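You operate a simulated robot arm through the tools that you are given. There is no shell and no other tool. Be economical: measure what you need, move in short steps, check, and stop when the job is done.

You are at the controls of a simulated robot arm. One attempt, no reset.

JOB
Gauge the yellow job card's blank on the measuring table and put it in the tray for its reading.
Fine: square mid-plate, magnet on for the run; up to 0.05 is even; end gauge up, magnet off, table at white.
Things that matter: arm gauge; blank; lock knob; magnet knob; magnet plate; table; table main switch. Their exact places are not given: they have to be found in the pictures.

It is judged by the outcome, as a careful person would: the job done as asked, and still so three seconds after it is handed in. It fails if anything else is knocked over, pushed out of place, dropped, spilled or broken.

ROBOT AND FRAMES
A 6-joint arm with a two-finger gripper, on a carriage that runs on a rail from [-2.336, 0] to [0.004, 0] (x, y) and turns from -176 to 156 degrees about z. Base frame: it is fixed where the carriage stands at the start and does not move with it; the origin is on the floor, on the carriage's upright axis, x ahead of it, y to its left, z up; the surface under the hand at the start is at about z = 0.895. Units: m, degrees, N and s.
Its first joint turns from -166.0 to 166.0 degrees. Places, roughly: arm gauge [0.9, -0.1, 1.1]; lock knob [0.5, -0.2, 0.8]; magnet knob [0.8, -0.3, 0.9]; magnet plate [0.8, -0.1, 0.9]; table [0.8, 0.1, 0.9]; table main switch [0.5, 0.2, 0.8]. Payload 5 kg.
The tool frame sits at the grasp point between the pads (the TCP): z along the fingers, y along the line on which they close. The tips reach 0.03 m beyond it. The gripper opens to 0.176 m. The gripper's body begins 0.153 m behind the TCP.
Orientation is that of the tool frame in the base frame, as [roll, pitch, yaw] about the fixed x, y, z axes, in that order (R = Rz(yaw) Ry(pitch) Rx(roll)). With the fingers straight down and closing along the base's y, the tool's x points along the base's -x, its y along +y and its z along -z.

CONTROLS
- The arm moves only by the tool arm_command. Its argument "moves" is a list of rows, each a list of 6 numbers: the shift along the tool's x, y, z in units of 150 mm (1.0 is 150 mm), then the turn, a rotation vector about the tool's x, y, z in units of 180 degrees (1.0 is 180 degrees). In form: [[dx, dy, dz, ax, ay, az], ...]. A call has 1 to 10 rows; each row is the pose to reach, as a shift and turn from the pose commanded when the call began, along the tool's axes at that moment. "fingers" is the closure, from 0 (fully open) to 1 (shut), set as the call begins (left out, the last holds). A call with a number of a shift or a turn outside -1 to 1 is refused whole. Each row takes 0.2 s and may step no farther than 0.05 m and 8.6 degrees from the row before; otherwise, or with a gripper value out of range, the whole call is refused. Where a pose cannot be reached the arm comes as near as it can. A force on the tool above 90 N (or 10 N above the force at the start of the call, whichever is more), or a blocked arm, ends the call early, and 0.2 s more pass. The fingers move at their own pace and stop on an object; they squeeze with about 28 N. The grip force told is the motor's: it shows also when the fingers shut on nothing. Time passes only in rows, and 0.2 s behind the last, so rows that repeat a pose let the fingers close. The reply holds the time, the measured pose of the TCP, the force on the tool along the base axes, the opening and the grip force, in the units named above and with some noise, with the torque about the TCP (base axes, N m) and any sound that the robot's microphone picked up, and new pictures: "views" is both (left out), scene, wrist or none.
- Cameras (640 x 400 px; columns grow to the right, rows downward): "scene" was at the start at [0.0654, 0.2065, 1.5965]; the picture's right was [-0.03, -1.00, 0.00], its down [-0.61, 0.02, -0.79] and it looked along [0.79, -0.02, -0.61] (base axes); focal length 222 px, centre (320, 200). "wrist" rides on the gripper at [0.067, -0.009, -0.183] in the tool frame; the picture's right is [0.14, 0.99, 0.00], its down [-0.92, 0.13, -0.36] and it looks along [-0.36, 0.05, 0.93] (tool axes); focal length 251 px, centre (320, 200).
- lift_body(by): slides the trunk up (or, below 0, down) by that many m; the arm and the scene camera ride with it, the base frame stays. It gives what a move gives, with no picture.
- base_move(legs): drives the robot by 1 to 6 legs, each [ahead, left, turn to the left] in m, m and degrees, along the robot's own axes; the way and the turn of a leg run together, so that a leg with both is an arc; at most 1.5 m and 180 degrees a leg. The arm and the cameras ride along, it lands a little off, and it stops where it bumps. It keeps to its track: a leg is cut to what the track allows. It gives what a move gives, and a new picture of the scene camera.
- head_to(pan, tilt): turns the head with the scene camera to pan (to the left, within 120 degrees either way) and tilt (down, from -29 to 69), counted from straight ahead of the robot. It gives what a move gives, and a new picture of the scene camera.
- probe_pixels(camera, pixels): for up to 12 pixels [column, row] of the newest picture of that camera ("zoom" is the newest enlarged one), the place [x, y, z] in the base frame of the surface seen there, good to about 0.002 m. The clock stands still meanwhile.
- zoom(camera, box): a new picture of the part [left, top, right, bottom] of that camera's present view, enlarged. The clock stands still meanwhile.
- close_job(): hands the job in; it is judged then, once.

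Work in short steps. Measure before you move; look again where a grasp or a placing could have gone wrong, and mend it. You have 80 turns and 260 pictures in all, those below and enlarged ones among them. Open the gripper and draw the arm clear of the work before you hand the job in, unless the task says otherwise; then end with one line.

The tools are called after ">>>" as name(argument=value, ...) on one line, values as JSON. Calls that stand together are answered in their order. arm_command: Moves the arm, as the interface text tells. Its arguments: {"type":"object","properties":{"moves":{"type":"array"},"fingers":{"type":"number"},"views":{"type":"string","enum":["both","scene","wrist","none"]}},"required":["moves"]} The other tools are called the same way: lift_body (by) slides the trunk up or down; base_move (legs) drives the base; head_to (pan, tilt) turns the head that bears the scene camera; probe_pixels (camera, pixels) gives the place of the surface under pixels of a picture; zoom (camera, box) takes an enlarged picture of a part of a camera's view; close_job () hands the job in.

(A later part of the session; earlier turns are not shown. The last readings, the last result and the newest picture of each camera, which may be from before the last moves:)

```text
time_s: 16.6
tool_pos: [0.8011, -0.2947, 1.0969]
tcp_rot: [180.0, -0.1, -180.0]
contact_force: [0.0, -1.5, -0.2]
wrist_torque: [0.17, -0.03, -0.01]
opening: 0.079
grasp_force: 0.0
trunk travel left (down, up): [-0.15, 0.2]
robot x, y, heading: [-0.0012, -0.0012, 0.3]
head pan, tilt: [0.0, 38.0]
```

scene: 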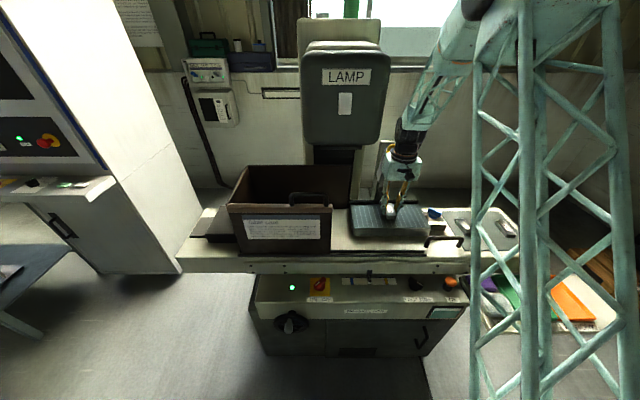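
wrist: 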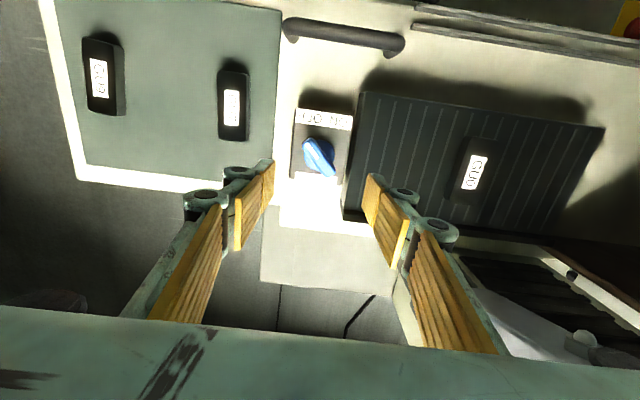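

>>> zoom(camera="wrist", box=[280, 95, 360, 195])

>>> probe_pixels(camera="wrist", pixels=[[309, 144], [315, 150], [320, 158], [327, 165], [332, 172], [305, 140], [313, 160], [331, 152], [298, 105], [350, 112], [293, 176], [340, 180]])

```text
4.00 times, centred on (320, 145) of wrist
```

zoom: 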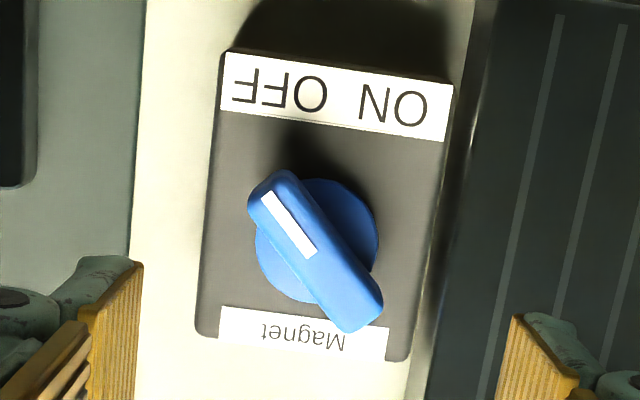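

```text
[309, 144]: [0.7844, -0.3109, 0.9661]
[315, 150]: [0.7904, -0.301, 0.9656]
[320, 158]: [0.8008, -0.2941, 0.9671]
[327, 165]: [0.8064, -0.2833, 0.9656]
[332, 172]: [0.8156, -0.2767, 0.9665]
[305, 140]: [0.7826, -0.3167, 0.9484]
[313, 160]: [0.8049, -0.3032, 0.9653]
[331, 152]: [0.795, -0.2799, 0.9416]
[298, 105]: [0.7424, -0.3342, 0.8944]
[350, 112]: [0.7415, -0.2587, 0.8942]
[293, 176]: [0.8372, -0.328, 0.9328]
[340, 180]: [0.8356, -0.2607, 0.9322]
```

Knob bar runs from (0.783,-0.314) to (0.817,-0.276): pointer at 45° to OFF, centre (0.7995,-0.2945), top 0.967. I turn the hand to straddle it and descend.

>>> arm_command(moves=[[0.01, -0.005, 0.0, 0, 0, -0.043], [0.01, -0.005, 0.0, 0, 0, -0.086], [0.01, -0.005, 0.0, 0, 0, -0.129], [0.01, -0.005, 0.1, 0, 0, -0.172], [0.01, -0.005, 0.2, 0, 0, -0.215], [0.01, -0.005, 0.35, 0, 0, -0.255]], fingers=0.7, views="wrist")

```text
time_s: 18.0
tool_pos: [0.7996, -0.2933, 1.044]
tcp_rot: [179.9, 0.1, -134.1]
contact_force: [-0.1, 0.6, -0.6]
wrist_torque: [-0.04, -0.02, -0.04]
opening: 0.0527
grasp_force: 0.0
trunk travel left (down, up): [-0.15, 0.2]
robot x, y, heading: [-0.0017, -0.0016, -0.1]
head pan, tilt: [0.0, 38.0]
```

wrist: 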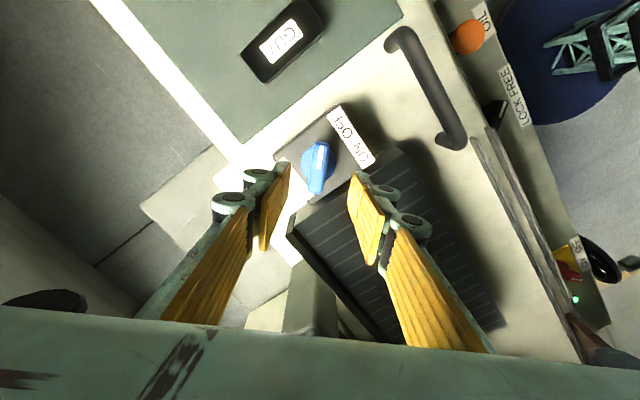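

The bar sits straight between the fingers; go down 67 mm, close on it.

>>> arm_command(moves=[[0, 0, 0.2, 0, 0, 0], [0, 0, 0.35, 0, 0, 0], [0, 0, 0.45, 0, 0, 0]], views="wrist")

>>> arm_command(moves=[[0, 0, 0, 0, 0, 0], [0, 0, 0, 0, 0, 0], [0, 0, 0, 0, 0, 0]], fingers=1.0, views="wrist")

```text
time_s: 18.8
tool_pos: [0.7996, -0.2951, 0.978]
tcp_rot: [179.9, 0.1, -134.0]
contact_force: [0.1, -0.6, 0.3]
wrist_torque: [-0.01, -0.01, 0.01]
opening: 0.0526
grasp_force: 0.1
trunk travel left (down, up): [-0.15, 0.2]
robot x, y, heading: [0.0024, 0.0024, 0.1]
head pan, tilt: [0.0, 38.0]
```

wrist: 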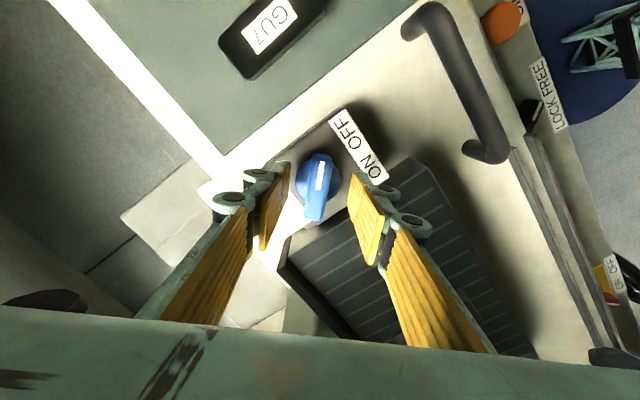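

```text
time_s: 19.6
tool_pos: [0.8003, -0.2951, 0.9778]
tcp_rot: [-179.8, 0.0, -134.0]
contact_force: [12.8, -7.3, -3.9]
wrist_torque: [0.16, -0.82, -0.68]
opening: 0.0173
grasp_force: 45.4
trunk travel left (down, up): [-0.15, 0.2]
robot x, y, heading: [0.0019, 0.0005, -0.2]
head pan, tilt: [0.0, 38.0]
```

wrist: 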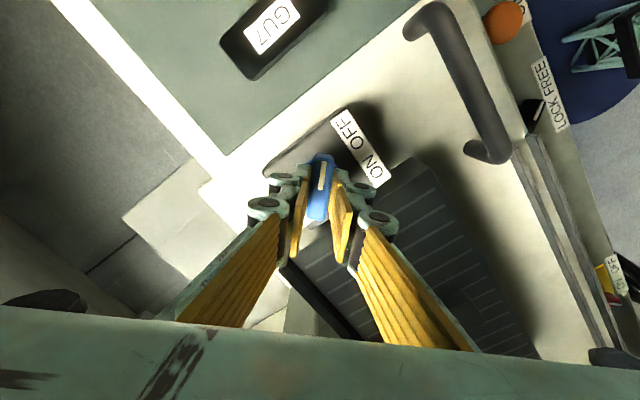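

Gripped (17 mm bar) with a slight side load; I ease 1.8 mm and turn the knob -90° (toward ON), in two calls.

>>> arm_command(moves=[[0, -0.01, 0, 0, 0, 0.04], [0, -0.01, 0, 0, 0, 0.08], [0, -0.01, 0, 0, 0, 0.12], [0, -0.01, 0, 0, 0, 0.16], [0, -0.01, 0, 0, 0, 0.2], [0, -0.01, 0, 0, 0, 0.24]], views="wrist")

```text
time_s: 21.0
tool_pos: [0.801, -0.2949, 0.9772]
tcp_rot: [179.9, -0.1, -177.4]
contact_force: [5.0, 6.8, 18.1]
wrist_torque: [0.16, 1.15, 0.01]
opening: 0.0177
grasp_force: 45.1
trunk travel left (down, up): [-0.15, 0.2]
robot x, y, heading: [-0.0015, -0.0013, 0.1]
head pan, tilt: [0.0, 38.0]
```

wrist: 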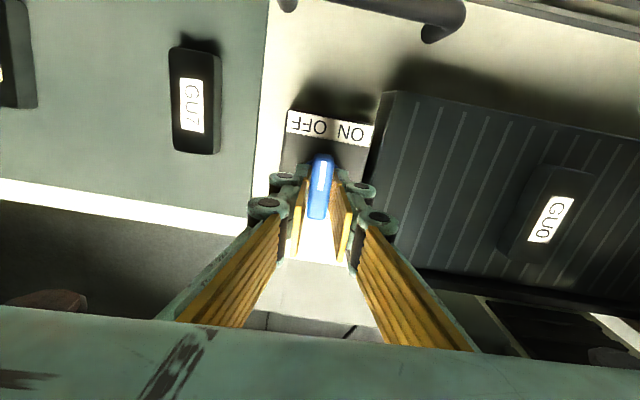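

Half way, blank unmoved; continue the other 46°.

>>> arm_command(moves=[[0, 0, 0, 0, 0, 0.045], [0, 0, 0, 0, 0, 0.09], [0, 0, 0, 0, 0, 0.13], [0, 0, 0, 0, 0, 0.17], [0, 0, 0, 0, 0, 0.21], [0, 0, 0, 0, 0, 0.25], [0, 0, 0, 0, 0, 0.26]], views="wrist")

```text
time_s: 22.6
tool_pos: [0.8014, -0.2947, 0.9781]
tcp_rot: [-179.9, 0.1, 135.7]
contact_force: [11.8, 5.6, 16.6]
wrist_torque: [0.79, 0.38, 0.05]
opening: 0.0176
grasp_force: 45.5
trunk travel left (down, up): [-0.15, 0.2]
robot x, y, heading: [-0.0016, -0.0005, -0.0]
head pan, tilt: [0.0, 38.0]
```

wrist: 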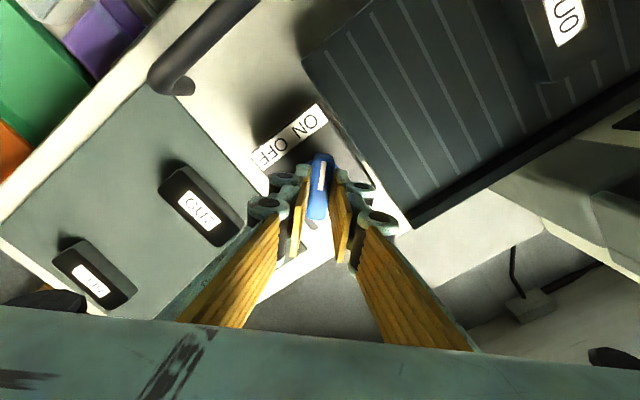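

The bar now points to ON. I open, retreat upward and look at knob, blank and scale.

>>> arm_command(moves=[[0, 0, 0, 0, 0, 0], [0, 0, 0, 0, 0, 0], [0, 0, -0.02, 0, 0, 0]], fingers=0.7, views="none")

>>> arm_command(moves=[[0, 0, -0.2, 0, 0, -0.04], [0, 0, -0.45, 0, 0, -0.08], [0, 0, -0.7, 0, 0, -0.12], [0, 0, -0.9, 0, 0, -0.16], [0, 0, -1.0, 0, 0, -0.2], [0, 0, -1.0, 0, 0, -0.246]])

```text
time_s: 23.4
tool_pos: [0.8005, -0.2944, 0.9803]
tcp_rot: [-180.0, 0.0, 135.9]
contact_force: [0.1, 0.1, -0.1]
wrist_torque: [0.0, 0.02, 0.01]
opening: 0.0529
grasp_force: 0.2
trunk travel left (down, up): [-0.15, 0.2]
robot x, y, heading: [-0.0035, 0.0039, -0.2]
head pan, tilt: [0.0, 38.0]
```

```text
time_s: 24.8
tool_pos: [0.7996, -0.2944, 1.1301]
tcp_rot: [-179.9, 0.1, -179.7]
contact_force: [0.0, -0.2, 0.7]
wrist_torque: [-0.03, -0.04, -0.01]
opening: 0.0529
grasp_force: 0.0
trunk travel left (down, up): [-0.15, 0.2]
robot x, y, heading: [-0.0003, 0.0024, -0.3]
head pan, tilt: [0.0, 38.0]
```

scene: 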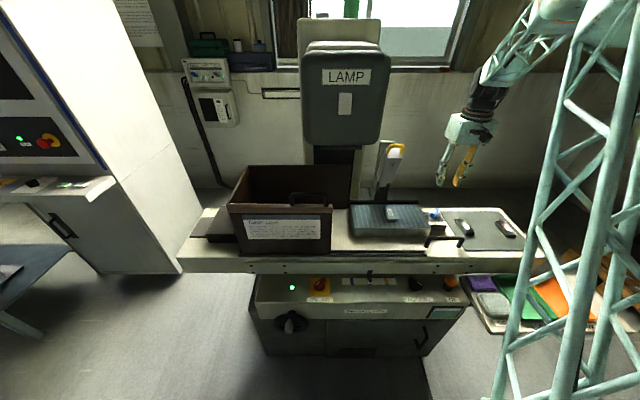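
wrist: 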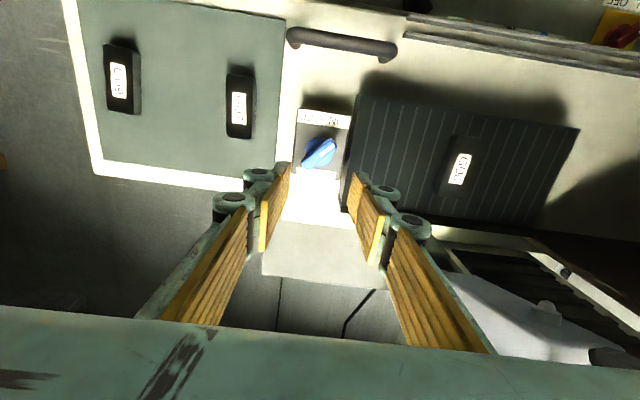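

Magnet is on. Now the gauge: enlarge and measure its handle and pivot.

>>> zoom(camera="scene", box=[365, 130, 421, 210])

>>> probe_pixels(camera="scene", pixels=[[394, 145], [388, 146], [400, 149], [392, 150], [389, 162], [392, 156], [384, 175], [387, 183], [379, 195], [382, 142], [374, 182], [385, 195]])

>>> zoom(camera="wrist", box=[440, 230, 640, 370])

```text
5.00 times, centred on (393, 170) of scene
```

zoom: 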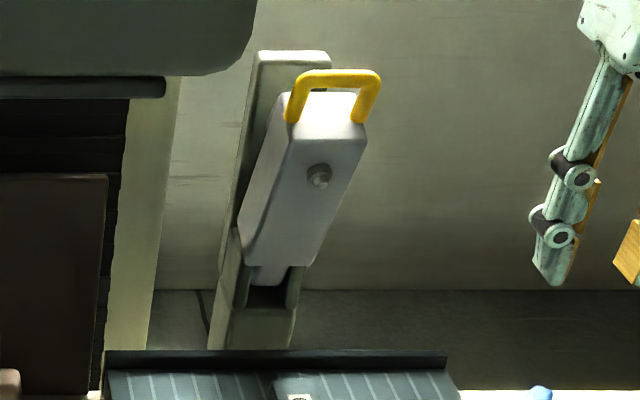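

```text
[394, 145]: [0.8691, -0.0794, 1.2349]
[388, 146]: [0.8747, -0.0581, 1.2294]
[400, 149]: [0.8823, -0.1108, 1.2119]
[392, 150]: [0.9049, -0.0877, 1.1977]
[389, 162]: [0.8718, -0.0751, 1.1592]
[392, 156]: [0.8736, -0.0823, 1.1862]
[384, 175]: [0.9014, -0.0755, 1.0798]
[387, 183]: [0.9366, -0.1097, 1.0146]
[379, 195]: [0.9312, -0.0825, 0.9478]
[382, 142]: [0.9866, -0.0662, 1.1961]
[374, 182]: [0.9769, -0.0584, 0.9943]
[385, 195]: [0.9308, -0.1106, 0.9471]
```

```text
2.86 times, centred on (540, 300) of wrist
```

zoom: 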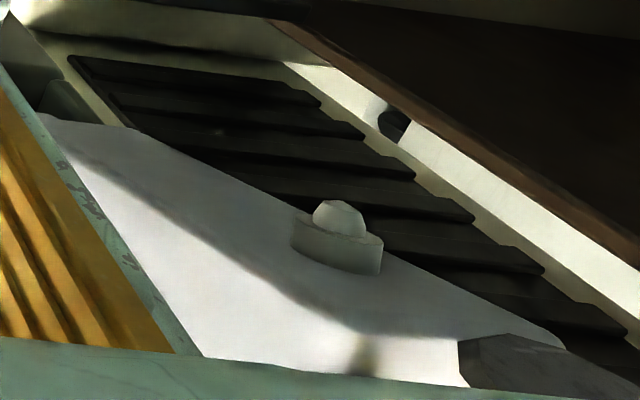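

Getting finer measurements of the handle, head and lamp housing.

>>> zoom(camera="scene", box=[373, 135, 413, 175])

>>> probe_pixels(camera="zoom", pixels=[[300, 50], [218, 55], [430, 70], [195, 150], [415, 155], [225, 120], [320, 130], [300, 190], [320, 100], [380, 110], [200, 300], [330, 270]])

>>> probe_pixels(camera="scene", pixels=[[340, 60], [378, 100], [375, 140], [305, 100], [340, 140], [342, 200], [337, 165], [382, 187], [372, 195], [375, 165]])

```text
10.00 times, centred on (393, 155) of scene
```

zoom: 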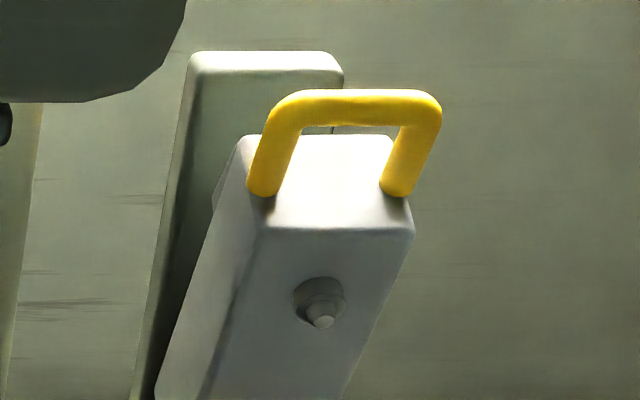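

```text
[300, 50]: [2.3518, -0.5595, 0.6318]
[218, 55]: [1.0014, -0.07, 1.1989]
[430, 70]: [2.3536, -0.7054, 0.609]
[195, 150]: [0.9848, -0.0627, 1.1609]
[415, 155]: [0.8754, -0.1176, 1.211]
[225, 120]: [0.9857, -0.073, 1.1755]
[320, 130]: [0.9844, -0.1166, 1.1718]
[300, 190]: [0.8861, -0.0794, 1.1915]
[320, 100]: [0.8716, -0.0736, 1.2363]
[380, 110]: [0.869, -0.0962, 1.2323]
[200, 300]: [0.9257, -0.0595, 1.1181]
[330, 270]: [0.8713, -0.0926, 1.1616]
```

```text
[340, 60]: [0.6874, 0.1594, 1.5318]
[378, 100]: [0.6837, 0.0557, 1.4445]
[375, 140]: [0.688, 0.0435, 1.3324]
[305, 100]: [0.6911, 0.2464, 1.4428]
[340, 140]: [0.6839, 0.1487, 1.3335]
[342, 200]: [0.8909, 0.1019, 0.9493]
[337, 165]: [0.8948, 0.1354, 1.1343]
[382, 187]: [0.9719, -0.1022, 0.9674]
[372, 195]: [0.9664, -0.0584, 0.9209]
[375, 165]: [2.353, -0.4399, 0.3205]
```

Handle bar centre is about (0.870,-0.086,1.235), its legs inner span y -0.0625 to -0.109; lamp housing edge at y≈0.043. I raise the hand and turn it 90° so the fingers close along x (camera away from lamp).

>>> arm_command(moves=[[0, 0, -0.3, 0, 0, -0.03], [0, 0, -0.6, 0, 0, -0.075], [0, 0, -0.85, 0, 0, -0.12], [0, 0.1, -1.0, 0, 0, -0.165], [0, 0.3, -1.0, 0, 0, -0.21], [0, 0.5, -1.0, 0, 0, -0.255], [0, 0.7, -1.0, 0, 0, -0.3], [0, 0.8, -1.0, 0, 0, -0.345], [0, 0.9, -1.0, 0, 0, -0.39], [0, 1.0, -1.0, 0, 0, -0.435]], fingers=0.75)

```text
time_s: 27.0
tool_pos: [0.8012, -0.1455, 1.2787]
tcp_rot: [180.0, 0.0, -101.4]
contact_force: [1.1, 0.5, 0.3]
wrist_torque: [-0.03, 0.05, 0.02]
opening: 0.0443
grasp_force: 0.0
trunk travel left (down, up): [-0.15, 0.2]
robot x, y, heading: [-0.0, -0.0009, 0.1]
head pan, tilt: [0.0, 38.0]
```

scene: 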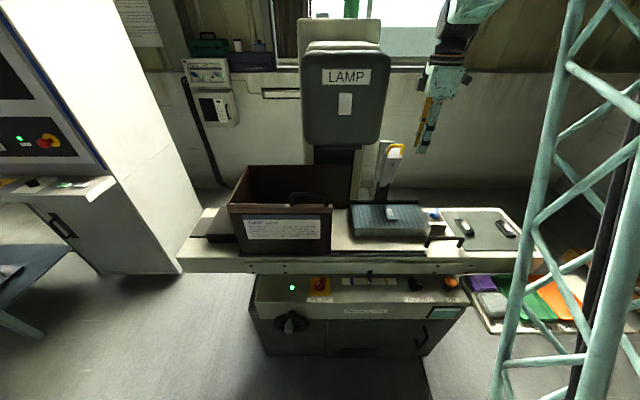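
wrist: 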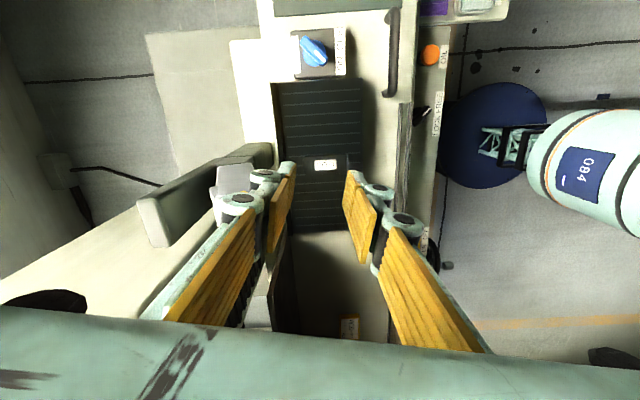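

Knob points ON; hand nearly turned. I finish the turn and align y with the handle, still in front of it.

>>> arm_command(moves=[[0, 0, -0.1, 0, 0, -0.033], [-0.2, 0.04, -0.1, 0, 0, -0.065], [-0.388, 0.081, -0.1, 0, 0, -0.065]])

```text
time_s: 27.8
tool_pos: [0.8008, -0.0846, 1.295]
tcp_rot: [180.0, 0.0, -89.7]
contact_force: [-0.1, 0.6, -1.0]
wrist_torque: [-0.11, 0.06, 0.01]
opening: 0.0441
grasp_force: 0.2
trunk travel left (down, up): [-0.15, 0.2]
robot x, y, heading: [0.0013, -0.0008, -0.1]
head pan, tilt: [0.0, 38.0]
```

scene: 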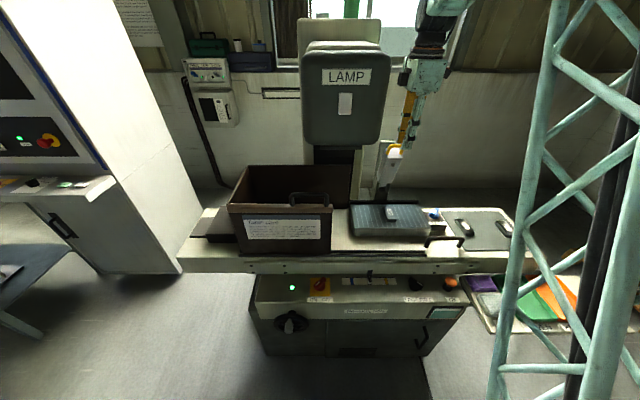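
wrist: 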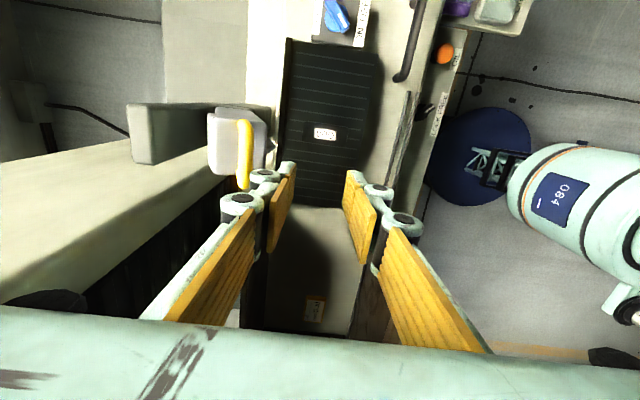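

The handle is now at wrist (244,150); probing it directly from here.

>>> zoom(camera="wrist", box=[190, 95, 286, 195])

>>> probe_pixels(camera="wrist", pixels=[[241, 125], [244, 140], [245, 155], [244, 170], [242, 186], [243, 120], [236, 122], [225, 140], [215, 140], [258, 140], [150, 130]])

```text
4.00 times, centred on (238, 145) of wrist
```

zoom: 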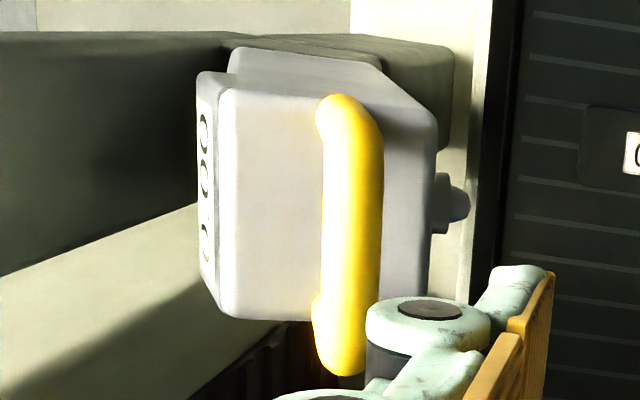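

```text
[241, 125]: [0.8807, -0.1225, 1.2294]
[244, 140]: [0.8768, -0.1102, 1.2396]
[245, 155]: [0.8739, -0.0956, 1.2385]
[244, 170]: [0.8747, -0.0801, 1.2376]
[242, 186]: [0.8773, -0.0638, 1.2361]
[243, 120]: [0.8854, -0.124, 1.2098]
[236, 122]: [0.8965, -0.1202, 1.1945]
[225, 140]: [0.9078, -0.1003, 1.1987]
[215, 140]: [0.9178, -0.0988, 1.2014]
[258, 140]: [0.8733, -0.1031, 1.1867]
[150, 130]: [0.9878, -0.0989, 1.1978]
```

The head's back face carries a readout ("0.00"), visible when it is down. Bar is centred near (0.872,-0.090,1.233). I go above it, then down to straddle it.

>>> arm_command(moves=[[0.03, -0.15, 0, 0, 0, 0], [0.03, -0.3, 0, 0, 0, 0], [0.03, -0.475, 0, 0, 0, 0], [0.03, -0.475, 0.05, 0, 0, 0]], fingers=0.8)

```text
time_s: 28.8
tool_pos: [0.8724, -0.0896, 1.2853]
tcp_rot: [-180.0, 0.0, -89.7]
contact_force: [0.2, 0.1, -1.1]
wrist_torque: [0.02, 0.07, -0.03]
opening: 0.0352
grasp_force: 0.1
trunk travel left (down, up): [-0.15, 0.2]
robot x, y, heading: [0.0003, -0.0001, 0.0]
head pan, tilt: [0.0, 38.0]
```

scene: 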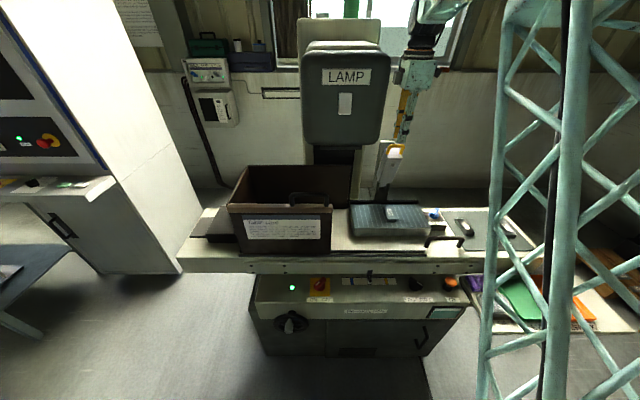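
wrist: 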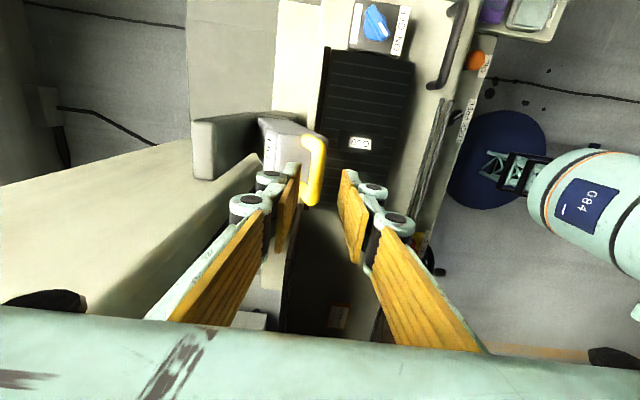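

Bar lies between the fingers; lower 45 mm.

>>> arm_command(moves=[[0, 0, 0.1, 0, 0, 0], [0, 0, 0.2, 0, 0, 0], [0, 0, 0.3, 0, 0, 0]], views="wrist")

```text
time_s: 29.6
tool_pos: [0.8732, -0.0893, 1.2441]
tcp_rot: [-179.9, 0.1, -89.8]
contact_force: [-1.3, 0.1, -0.5]
wrist_torque: [0.01, -0.03, 0.0]
opening: 0.0354
grasp_force: 0.0
trunk travel left (down, up): [-0.15, 0.2]
robot x, y, heading: [0.0013, -0.0009, 0.1]
head pan, tilt: [0.0, 38.0]
```

wrist: 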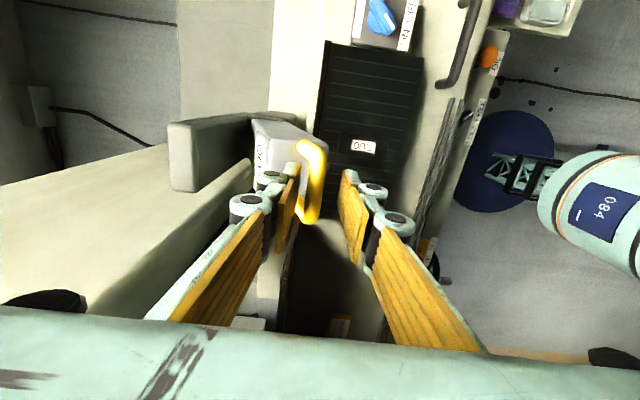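

Cage the bar (opening ~20 mm) and start the arc: pull forward and slightly down with a small tilt.

>>> arm_command(moves=[[0, 0, 0.02, 0, 0, 0], [0, 0, 0.02, 0, 0, 0], [0, 0.09, 0.055, 0.015, 0, 0], [0, 0.18, 0.1, 0.03, 0, 0], [0, 0.27, 0.15, 0.045, 0, 0], [0, 0.351, 0.205, 0.06, 0, 0]], fingers=0.89)

```text
time_s: 31.0
tool_pos: [0.8179, -0.0913, 1.2117]
tcp_rot: [-169.2, 0.1, -89.8]
contact_force: [0.3, -0.2, -1.0]
wrist_torque: [-0.04, -0.03, 0.01]
opening: 0.0194
grasp_force: 0.2
trunk travel left (down, up): [-0.15, 0.2]
robot x, y, heading: [0.0006, -0.0002, 0.0]
head pan, tilt: [0.0, 38.0]
```

scene: 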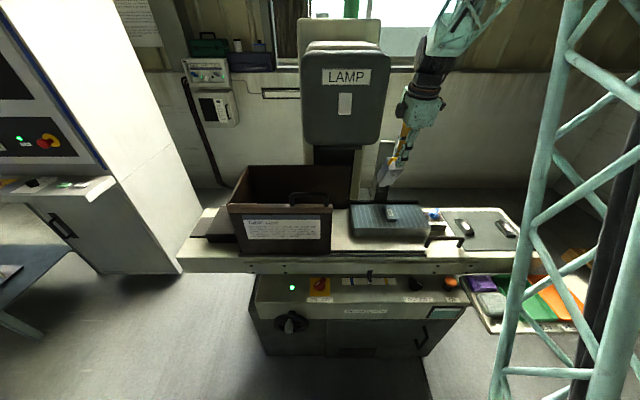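
wrist: 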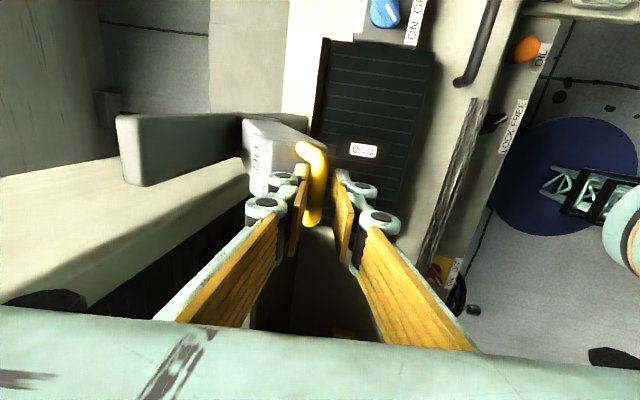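

The gauge follows with almost no force. I probe the bar now to refine the pivot.

>>> probe_pixels(camera="wrist", pixels=[[318, 160], [316, 180], [313, 215], [312, 195], [285, 145], [262, 140], [255, 180]])

>>> probe_pixels(camera="scene", pixels=[[392, 175], [388, 165], [384, 184], [396, 162], [381, 192]])

>>> zoom(camera="scene", box=[365, 130, 421, 210])

```text
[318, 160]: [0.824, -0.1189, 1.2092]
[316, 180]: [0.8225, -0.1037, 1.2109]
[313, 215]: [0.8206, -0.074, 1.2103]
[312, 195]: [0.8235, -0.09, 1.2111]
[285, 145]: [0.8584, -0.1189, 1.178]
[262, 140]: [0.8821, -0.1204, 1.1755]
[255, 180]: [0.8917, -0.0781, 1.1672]
```

```text
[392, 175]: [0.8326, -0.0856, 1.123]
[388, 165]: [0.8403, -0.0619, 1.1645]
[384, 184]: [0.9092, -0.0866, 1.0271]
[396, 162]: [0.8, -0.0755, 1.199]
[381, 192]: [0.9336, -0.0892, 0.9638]
```

```text
5.00 times, centred on (393, 170) of scene
```

zoom: 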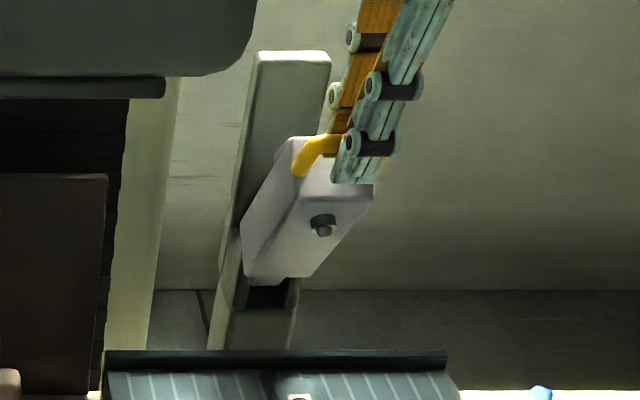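

Pivot estimate (0.951,1.028), radius 0.22 fits. Continue the arc to about 14° above horizontal.

>>> arm_command(moves=[[0, 0.172, 0.097, 0.03, 0, 0], [0, 0.334, 0.22, 0.062, 0, 0], [0, 0.478, 0.365, 0.095, 0, 0], [0, 0.6, 0.528, 0.128, 0, 0], [0, 0.699, 0.708, 0.16, 0, 0]])

```text
time_s: 32.2
tool_pos: [0.753, -0.0889, 1.1344]
tcp_rot: [-148.0, -0.1, -89.7]
contact_force: [-2.6, -0.8, 0.0]
wrist_torque: [-0.03, 0.05, 0.0]
opening: 0.0201
grasp_force: 1.0
out of reach, approached as far as the arm can: row 4, 5
trunk travel left (down, up): [-0.15, 0.2]
robot x, y, heading: [-0.0024, 0.0013, 0.3]
head pan, tilt: [0.0, 38.0]
```

scene: 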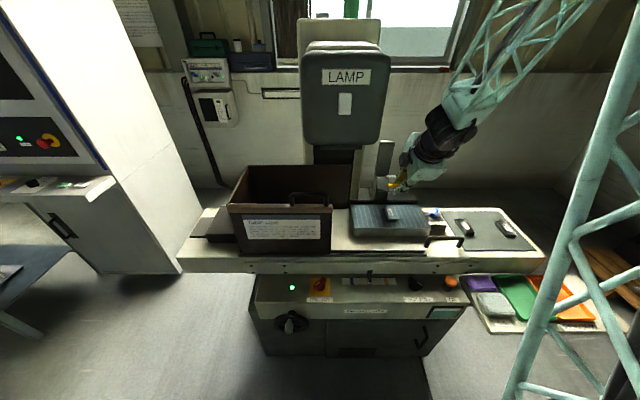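
wrist: 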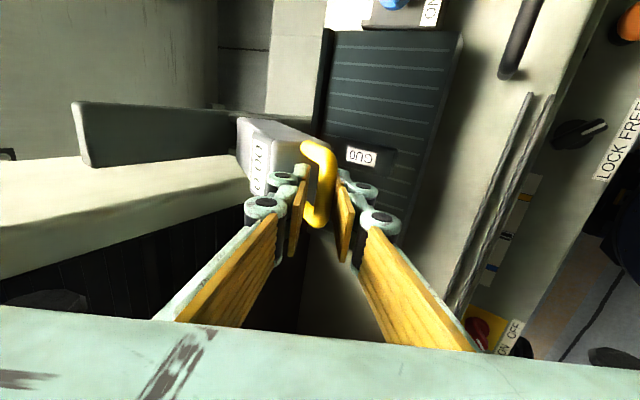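

Tilt beyond ~32° is out of reach, so I'll lessen the tilt. A tiny move first shows what pose is held as commanded.

>>> arm_command(moves=[[0, 0, 0, -0.02, 0, 0]], views="none")

```text
time_s: 32.6
tool_pos: [0.754, -0.0874, 1.1368]
tcp_rot: [-148.9, 0.6, -89.5]
contact_force: [-1.7, -6.1, 0.5]
wrist_torque: [-0.12, -0.09, -0.12]
opening: 0.0206
grasp_force: 1.1
out of reach, approached as far as the arm can: row 1
trunk travel left (down, up): [-0.15, 0.2]
robot x, y, heading: [0.001, 0.0038, -0.2]
head pan, tilt: [0.0, 38.0]
```

The command kept the unreachable pose; I bring tilt back to ~15° while continuing along the arc.

>>> arm_command(moves=[[0, -0.205, -0.156, -0.044, 0, 0], [0, -0.157, -0.121, -0.088, 0, 0], [0, -0.08, -0.06, -0.105, 0, 0], [0, 0, 0, -0.117, 0, 0]])

```text
time_s: 32.9
tool_pos: [0.7748, -0.0866, 1.1545]
tcp_rot: [-149.8, 3.4, -90.1]
contact_force: [5.2, -19.0, -5.3]
wrist_torque: [-0.4, 0.43, -0.43]
opening: 0.0213
grasp_force: 1.7
trunk travel left (down, up): [-0.15, 0.2]
robot x, y, heading: [0.0021, -0.0028, -0.7]
head pan, tilt: [0.0, 38.0]
stopped in row 1: the force on the tool passed its limit at 146 N (the readings are from after the stop); the commanded pose is now the measured one
```

scene: 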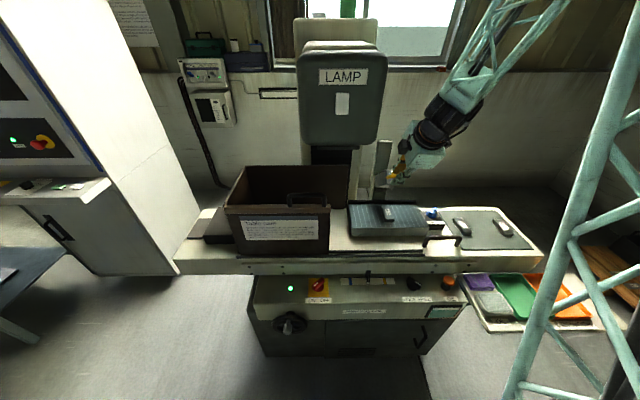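
wrist: 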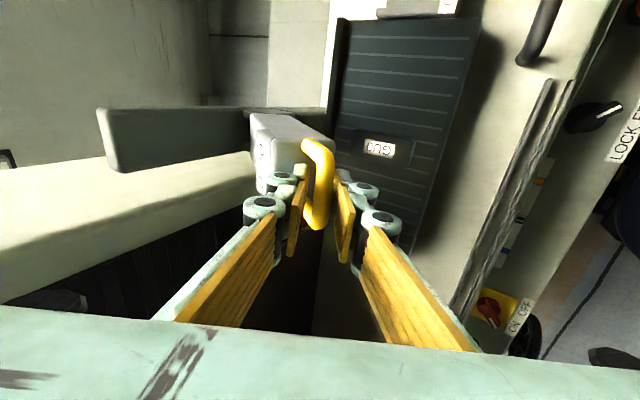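

A jolt stopped it (146 N); commanded pose is now the measured one. I slacken the fingers slightly and settle, then check.

>>> arm_command(moves=[[0, 0, 0, 0, 0, 0], [0, 0, 0, 0, 0, 0], [0, 0, 0, 0, 0, 0]], fingers=0.83)

```text
time_s: 33.7
tool_pos: [0.7746, -0.0822, 1.1552]
tcp_rot: [-149.8, 3.5, -89.6]
contact_force: [-1.2, 1.5, -1.1]
wrist_torque: [-0.03, 0.0, -0.04]
opening: 0.0308
grasp_force: 0.8
trunk travel left (down, up): [-0.15, 0.2]
robot x, y, heading: [-0.0004, 0.0013, -0.5]
head pan, tilt: [0.0, 38.0]
```

scene: 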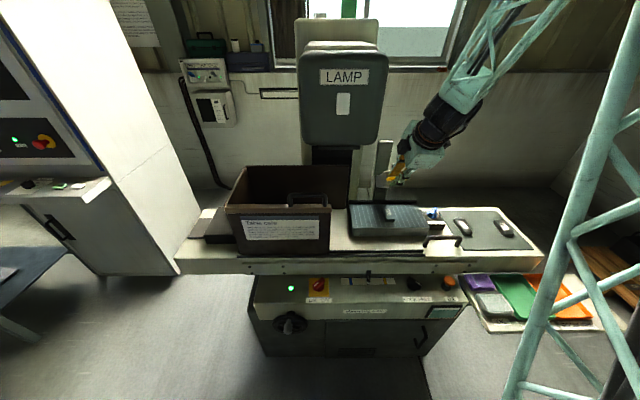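
wrist: 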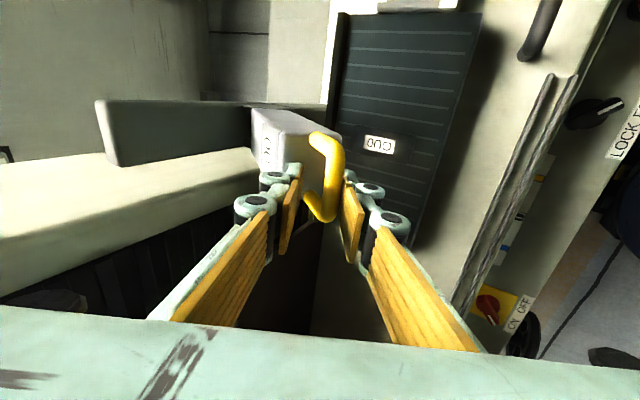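

Settled; gauge rests on the front finger. I correct the 3.5° twist and y, and reduce the tilt in place.

>>> arm_command(moves=[[0.02, 0, 0, -0.02, 0.008, -0.005], [0.047, 0, 0, -0.04, 0.0168, -0.0098], [0.047, 0, 0, -0.065, 0.0168, -0.0098], [0.047, 0, 0, -0.085, 0.0168, -0.0098]], views="wrist")

```text
time_s: 34.7
tool_pos: [0.7753, -0.0895, 1.1546]
tcp_rot: [-165.1, 0.0, -89.3]
contact_force: [-4.0, -0.6, 1.7]
wrist_torque: [-0.08, -0.05, 0.02]
opening: 0.0303
grasp_force: 0.8
trunk travel left (down, up): [-0.15, 0.2]
robot x, y, heading: [0.0003, 0.0011, -0.9]
head pan, tilt: [0.0, 38.0]
```

wrist: 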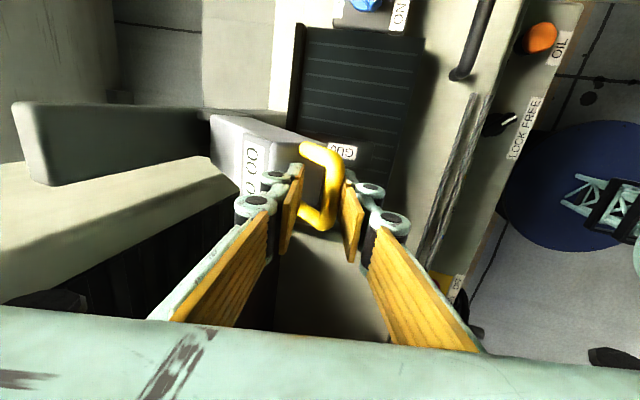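

Good: tilt 15°, gauge caged. Continue down the arc to about 176°.

>>> arm_command(moves=[[0, 0.07, 0.065, 0, 0, 0], [0, 0.145, 0.132, 0, 0, 0], [0, 0.271, 0.289, 0, 0, 0], [0, 0.375, 0.462, 0, 0, 0], [0, 0.455, 0.648, 0, 0, 0]])

```text
time_s: 35.9
tool_pos: [0.7312, -0.0906, 1.0425]
tcp_rot: [-165.2, 0.1, -89.4]
contact_force: [-21.8, 1.3, 2.4]
wrist_torque: [0.0, 0.09, 0.32]
opening: 0.0353
grasp_force: 10.9
trunk travel left (down, up): [-0.15, 0.2]
robot x, y, heading: [-0.0032, -0.0014, -0.4]
head pan, tilt: [0.0, 38.0]
```

scene: 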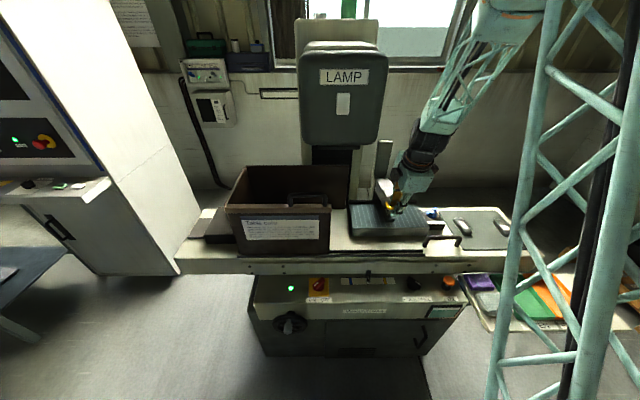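
wrist: 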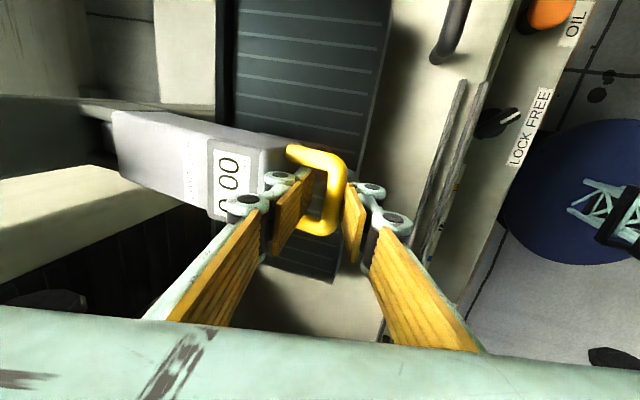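

Gauge near horizontal, readout "0.00"; the bar presses the front finger (-22 N), so my radius is a bit short. Probing.

>>> probe_pixels(camera="wrist", pixels=[[300, 150], [340, 175], [330, 215], [315, 222], [265, 140], [230, 150], [150, 120], [145, 160], [265, 190]])

>>> zoom(camera="scene", box=[360, 160, 440, 240])

```text
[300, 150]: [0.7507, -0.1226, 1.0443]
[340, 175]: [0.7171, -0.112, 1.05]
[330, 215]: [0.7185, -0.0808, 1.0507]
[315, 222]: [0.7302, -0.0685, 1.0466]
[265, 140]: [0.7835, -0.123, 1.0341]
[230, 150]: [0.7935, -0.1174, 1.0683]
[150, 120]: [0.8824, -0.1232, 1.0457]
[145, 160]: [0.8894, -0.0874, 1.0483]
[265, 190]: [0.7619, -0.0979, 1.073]
```

```text
5.00 times, centred on (400, 200) of scene
```

zoom: 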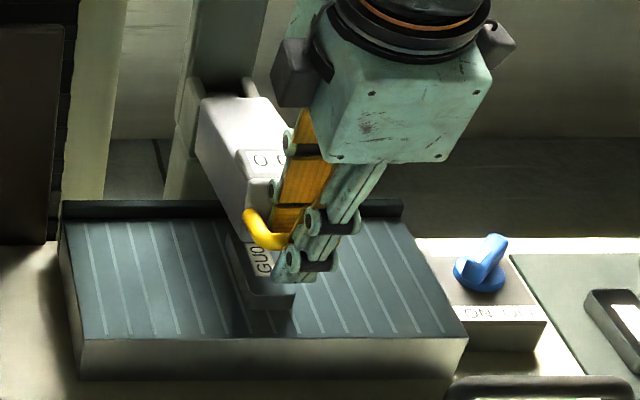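

Refit: pivot (0.9645,0.998), radius 0.2525; bar is now at 169.5° and should rest near 182°. Move 18 mm back in x and follow down.

>>> arm_command(moves=[[0, 0.108, -0.077, 0, 0, 0], [0, 0.148, 0.007, 0, 0, 0], [0, 0.195, 0.146, 0, 0, 0], [0, 0.22, 0.242, 0, 0, 0]], views="both")

```text
time_s: 36.9
tool_pos: [0.7105, -0.0913, 0.9988]
tcp_rot: [-165.2, -0.1, -89.3]
contact_force: [0.9, 0.1, -0.7]
wrist_torque: [0.01, 0.04, 0.02]
opening: 0.0307
grasp_force: 1.0
trunk travel left (down, up): [-0.15, 0.2]
robot x, y, heading: [-0.0019, 0.0012, -0.6]
head pan, tilt: [0.0, 38.0]
```

scene: 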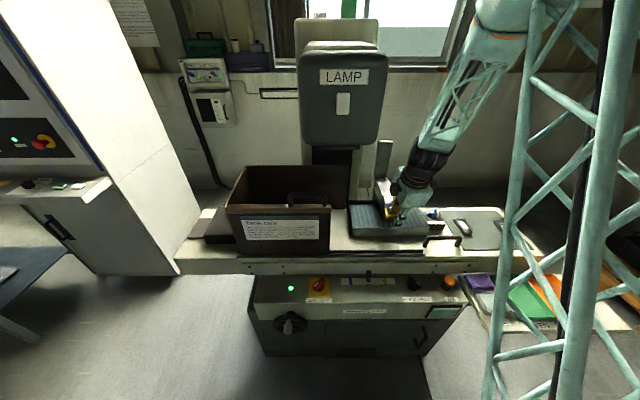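
wrist: 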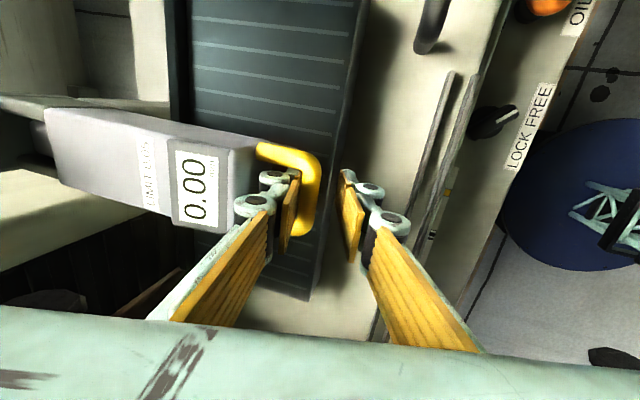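

Probing where the bar and head are now, and reading the head's label.

>>> probe_pixels(camera="wrist", pixels=[[265, 150], [312, 170], [306, 210], [308, 190], [235, 160], [160, 150], [70, 120], [75, 170], [150, 130]])

>>> zoom(camera="wrist", box=[40, 90, 330, 270])

>>> zoom(camera="scene", box=[360, 170, 430, 240])

```text
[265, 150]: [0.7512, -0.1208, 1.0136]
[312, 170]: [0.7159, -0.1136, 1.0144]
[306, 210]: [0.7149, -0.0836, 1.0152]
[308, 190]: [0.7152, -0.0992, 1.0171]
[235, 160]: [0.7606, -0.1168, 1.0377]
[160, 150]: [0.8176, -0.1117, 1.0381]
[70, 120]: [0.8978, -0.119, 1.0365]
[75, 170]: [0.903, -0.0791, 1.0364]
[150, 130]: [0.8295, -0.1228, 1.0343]
```

```text
2.21 times, centred on (185, 180) of wrist
```

zoom: 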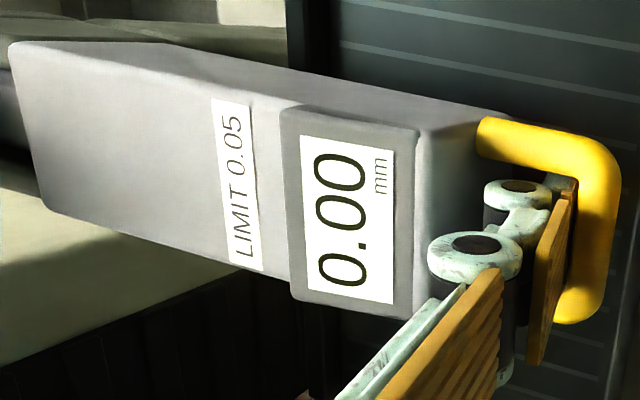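

```text
5.71 times, centred on (395, 205) of scene
```

zoom: 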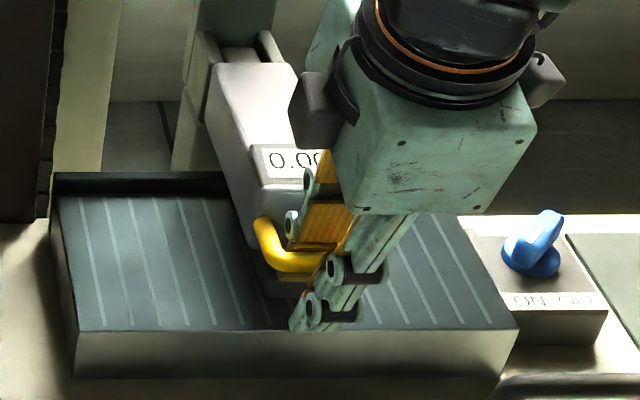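

Head lies level, readout 0.00 mm, label LIMIT 0.05: gauge is down. I withdraw straight up, then untilt and head to the table handle.

>>> arm_command(moves=[[0, -0.05, -0.19, 0, 0, 0], [0, -0.104, -0.386, 0, 0, 0], [0, -0.156, -0.58, -0.02, 0, 0], [0.1, -0.1, -0.65, -0.05, 0, 0], [0.3, 0.0, -0.65, -0.08, 0, 0], [0.5, 0.12, -0.65, -0.082, 0, 0], [0.8, 0.2, -0.65, -0.082, 0, 0], [1.0, 0.2, -0.65, -0.082, 0, 0]], fingers=0.8)

```text
time_s: 38.7
tool_pos: [0.6597, -0.2408, 1.0849]
tcp_rot: [-179.9, 0.0, -89.3]
contact_force: [0.3, 0.0, 0.1]
wrist_torque: [0.06, -0.03, 0.0]
opening: 0.0352
grasp_force: 0.1
trunk travel left (down, up): [-0.15, 0.2]
robot x, y, heading: [-0.0, 0.0004, -0.5]
head pan, tilt: [0.0, 38.0]
```

scene: 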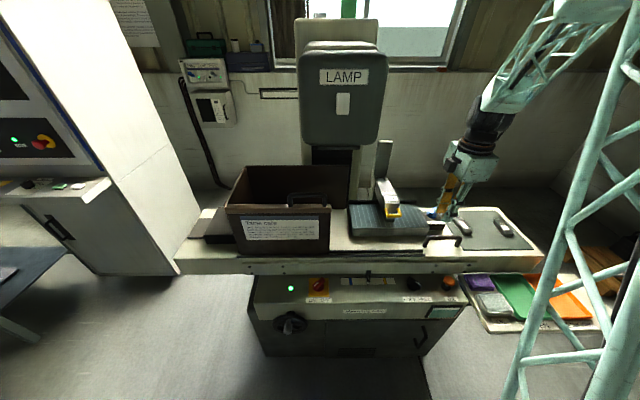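
wrist: 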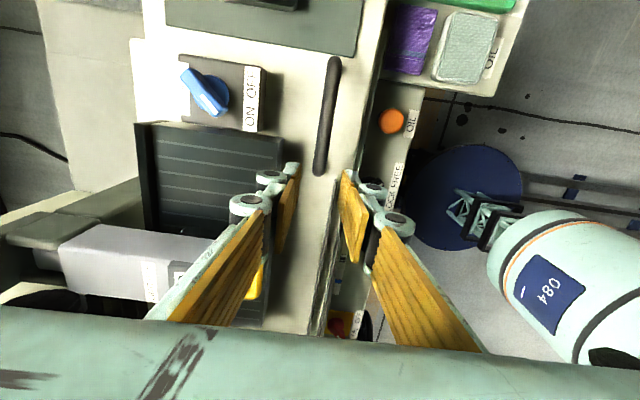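

Gauge is down over the blank. I enlarge gauge/blank and measure the table handle (wrist 327,115).

>>> zoom(camera="scene", box=[350, 170, 446, 250])

>>> probe_pixels(camera="wrist", pixels=[[332, 62], [330, 90], [326, 120], [322, 150], [319, 170], [310, 130], [345, 130]])

>>> zoom(camera="scene", box=[310, 265, 410, 305])

```text
5.00 times, centred on (398, 210) of scene
```

zoom: 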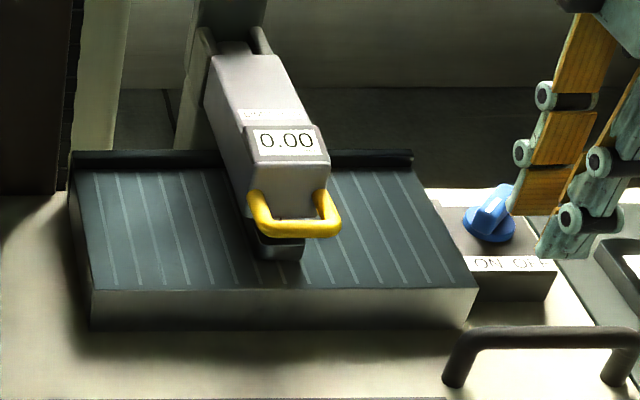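

```text
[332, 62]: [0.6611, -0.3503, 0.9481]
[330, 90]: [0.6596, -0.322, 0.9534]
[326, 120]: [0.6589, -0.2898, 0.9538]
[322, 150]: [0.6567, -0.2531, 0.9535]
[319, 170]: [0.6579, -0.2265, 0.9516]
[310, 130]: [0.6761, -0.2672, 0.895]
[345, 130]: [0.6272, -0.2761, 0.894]
```

```text
6.40 times, centred on (360, 285) of scene
```

zoom: 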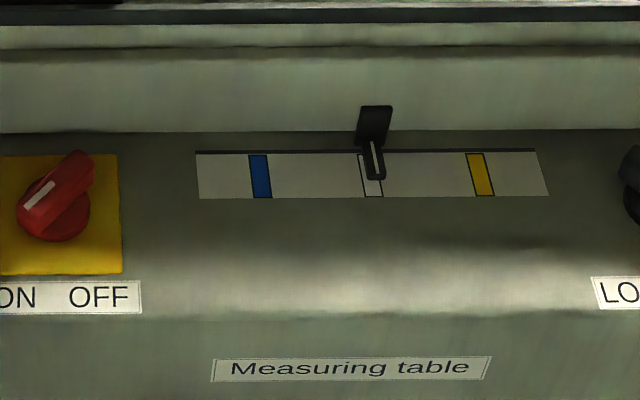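

Handle bar: x 0.658, y -0.22 to -0.353, top 0.9535. Move over its middle, lower, grip.

>>> arm_command(moves=[[0.15, 0.01, 0.1, 0, 0, 0], [0.313, 0.01, 0.3, 0, 0, 0], [0.313, 0.01, 0.55, 0, 0, 0], [0.313, 0.01, 0.8, 0, 0, 0], [0.313, 0.01, 0.92, 0, 0, 0]], fingers=0.75, views="wrist")

>>> arm_command(moves=[[0, 0, 0, 0, 0, 0], [0, 0, 0, 0, 0, 0], [0, 0, 0, 0, 0, 0]], fingers=1.0, views="wrist")

```text
time_s: 39.9
tool_pos: [0.6575, -0.2866, 0.947]
tcp_rot: [-179.8, 0.0, -89.2]
contact_force: [-0.5, -1.1, 0.3]
wrist_torque: [-0.03, 0.02, -0.01]
opening: 0.0446
grasp_force: 0.0
trunk travel left (down, up): [-0.15, 0.2]
robot x, y, heading: [0.0011, 0.0016, -0.5]
head pan, tilt: [0.0, 38.0]
```

wrist: 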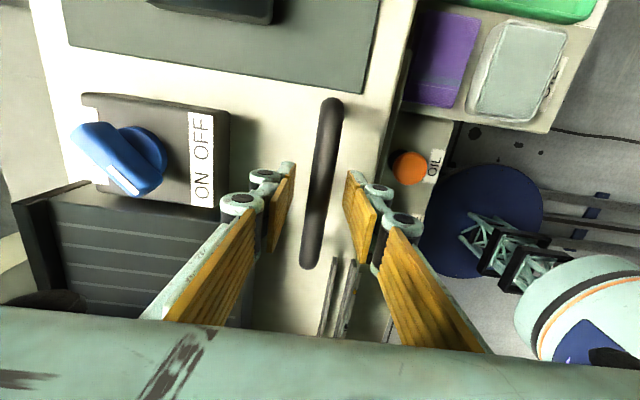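

```text
time_s: 40.7
tool_pos: [0.6596, -0.2882, 0.9448]
tcp_rot: [-179.9, 0.0, -89.2]
contact_force: [8.5, -0.6, -3.5]
wrist_torque: [0.02, -0.04, -1.19]
opening: 0.0164
grasp_force: 45.0
trunk travel left (down, up): [-0.15, 0.2]
robot x, y, heading: [0.0003, 0.0006, -0.5]
head pan, tilt: [0.0, 38.0]
```

wrist: 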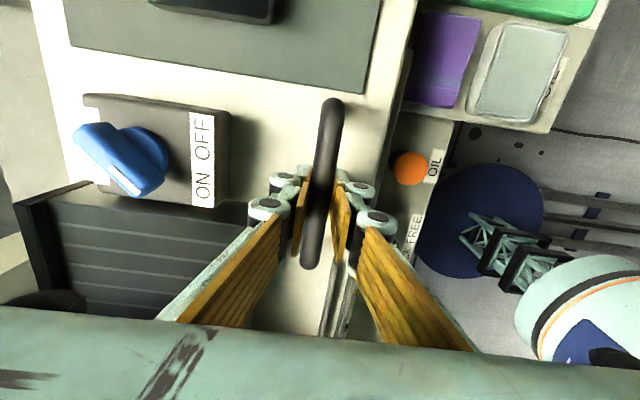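

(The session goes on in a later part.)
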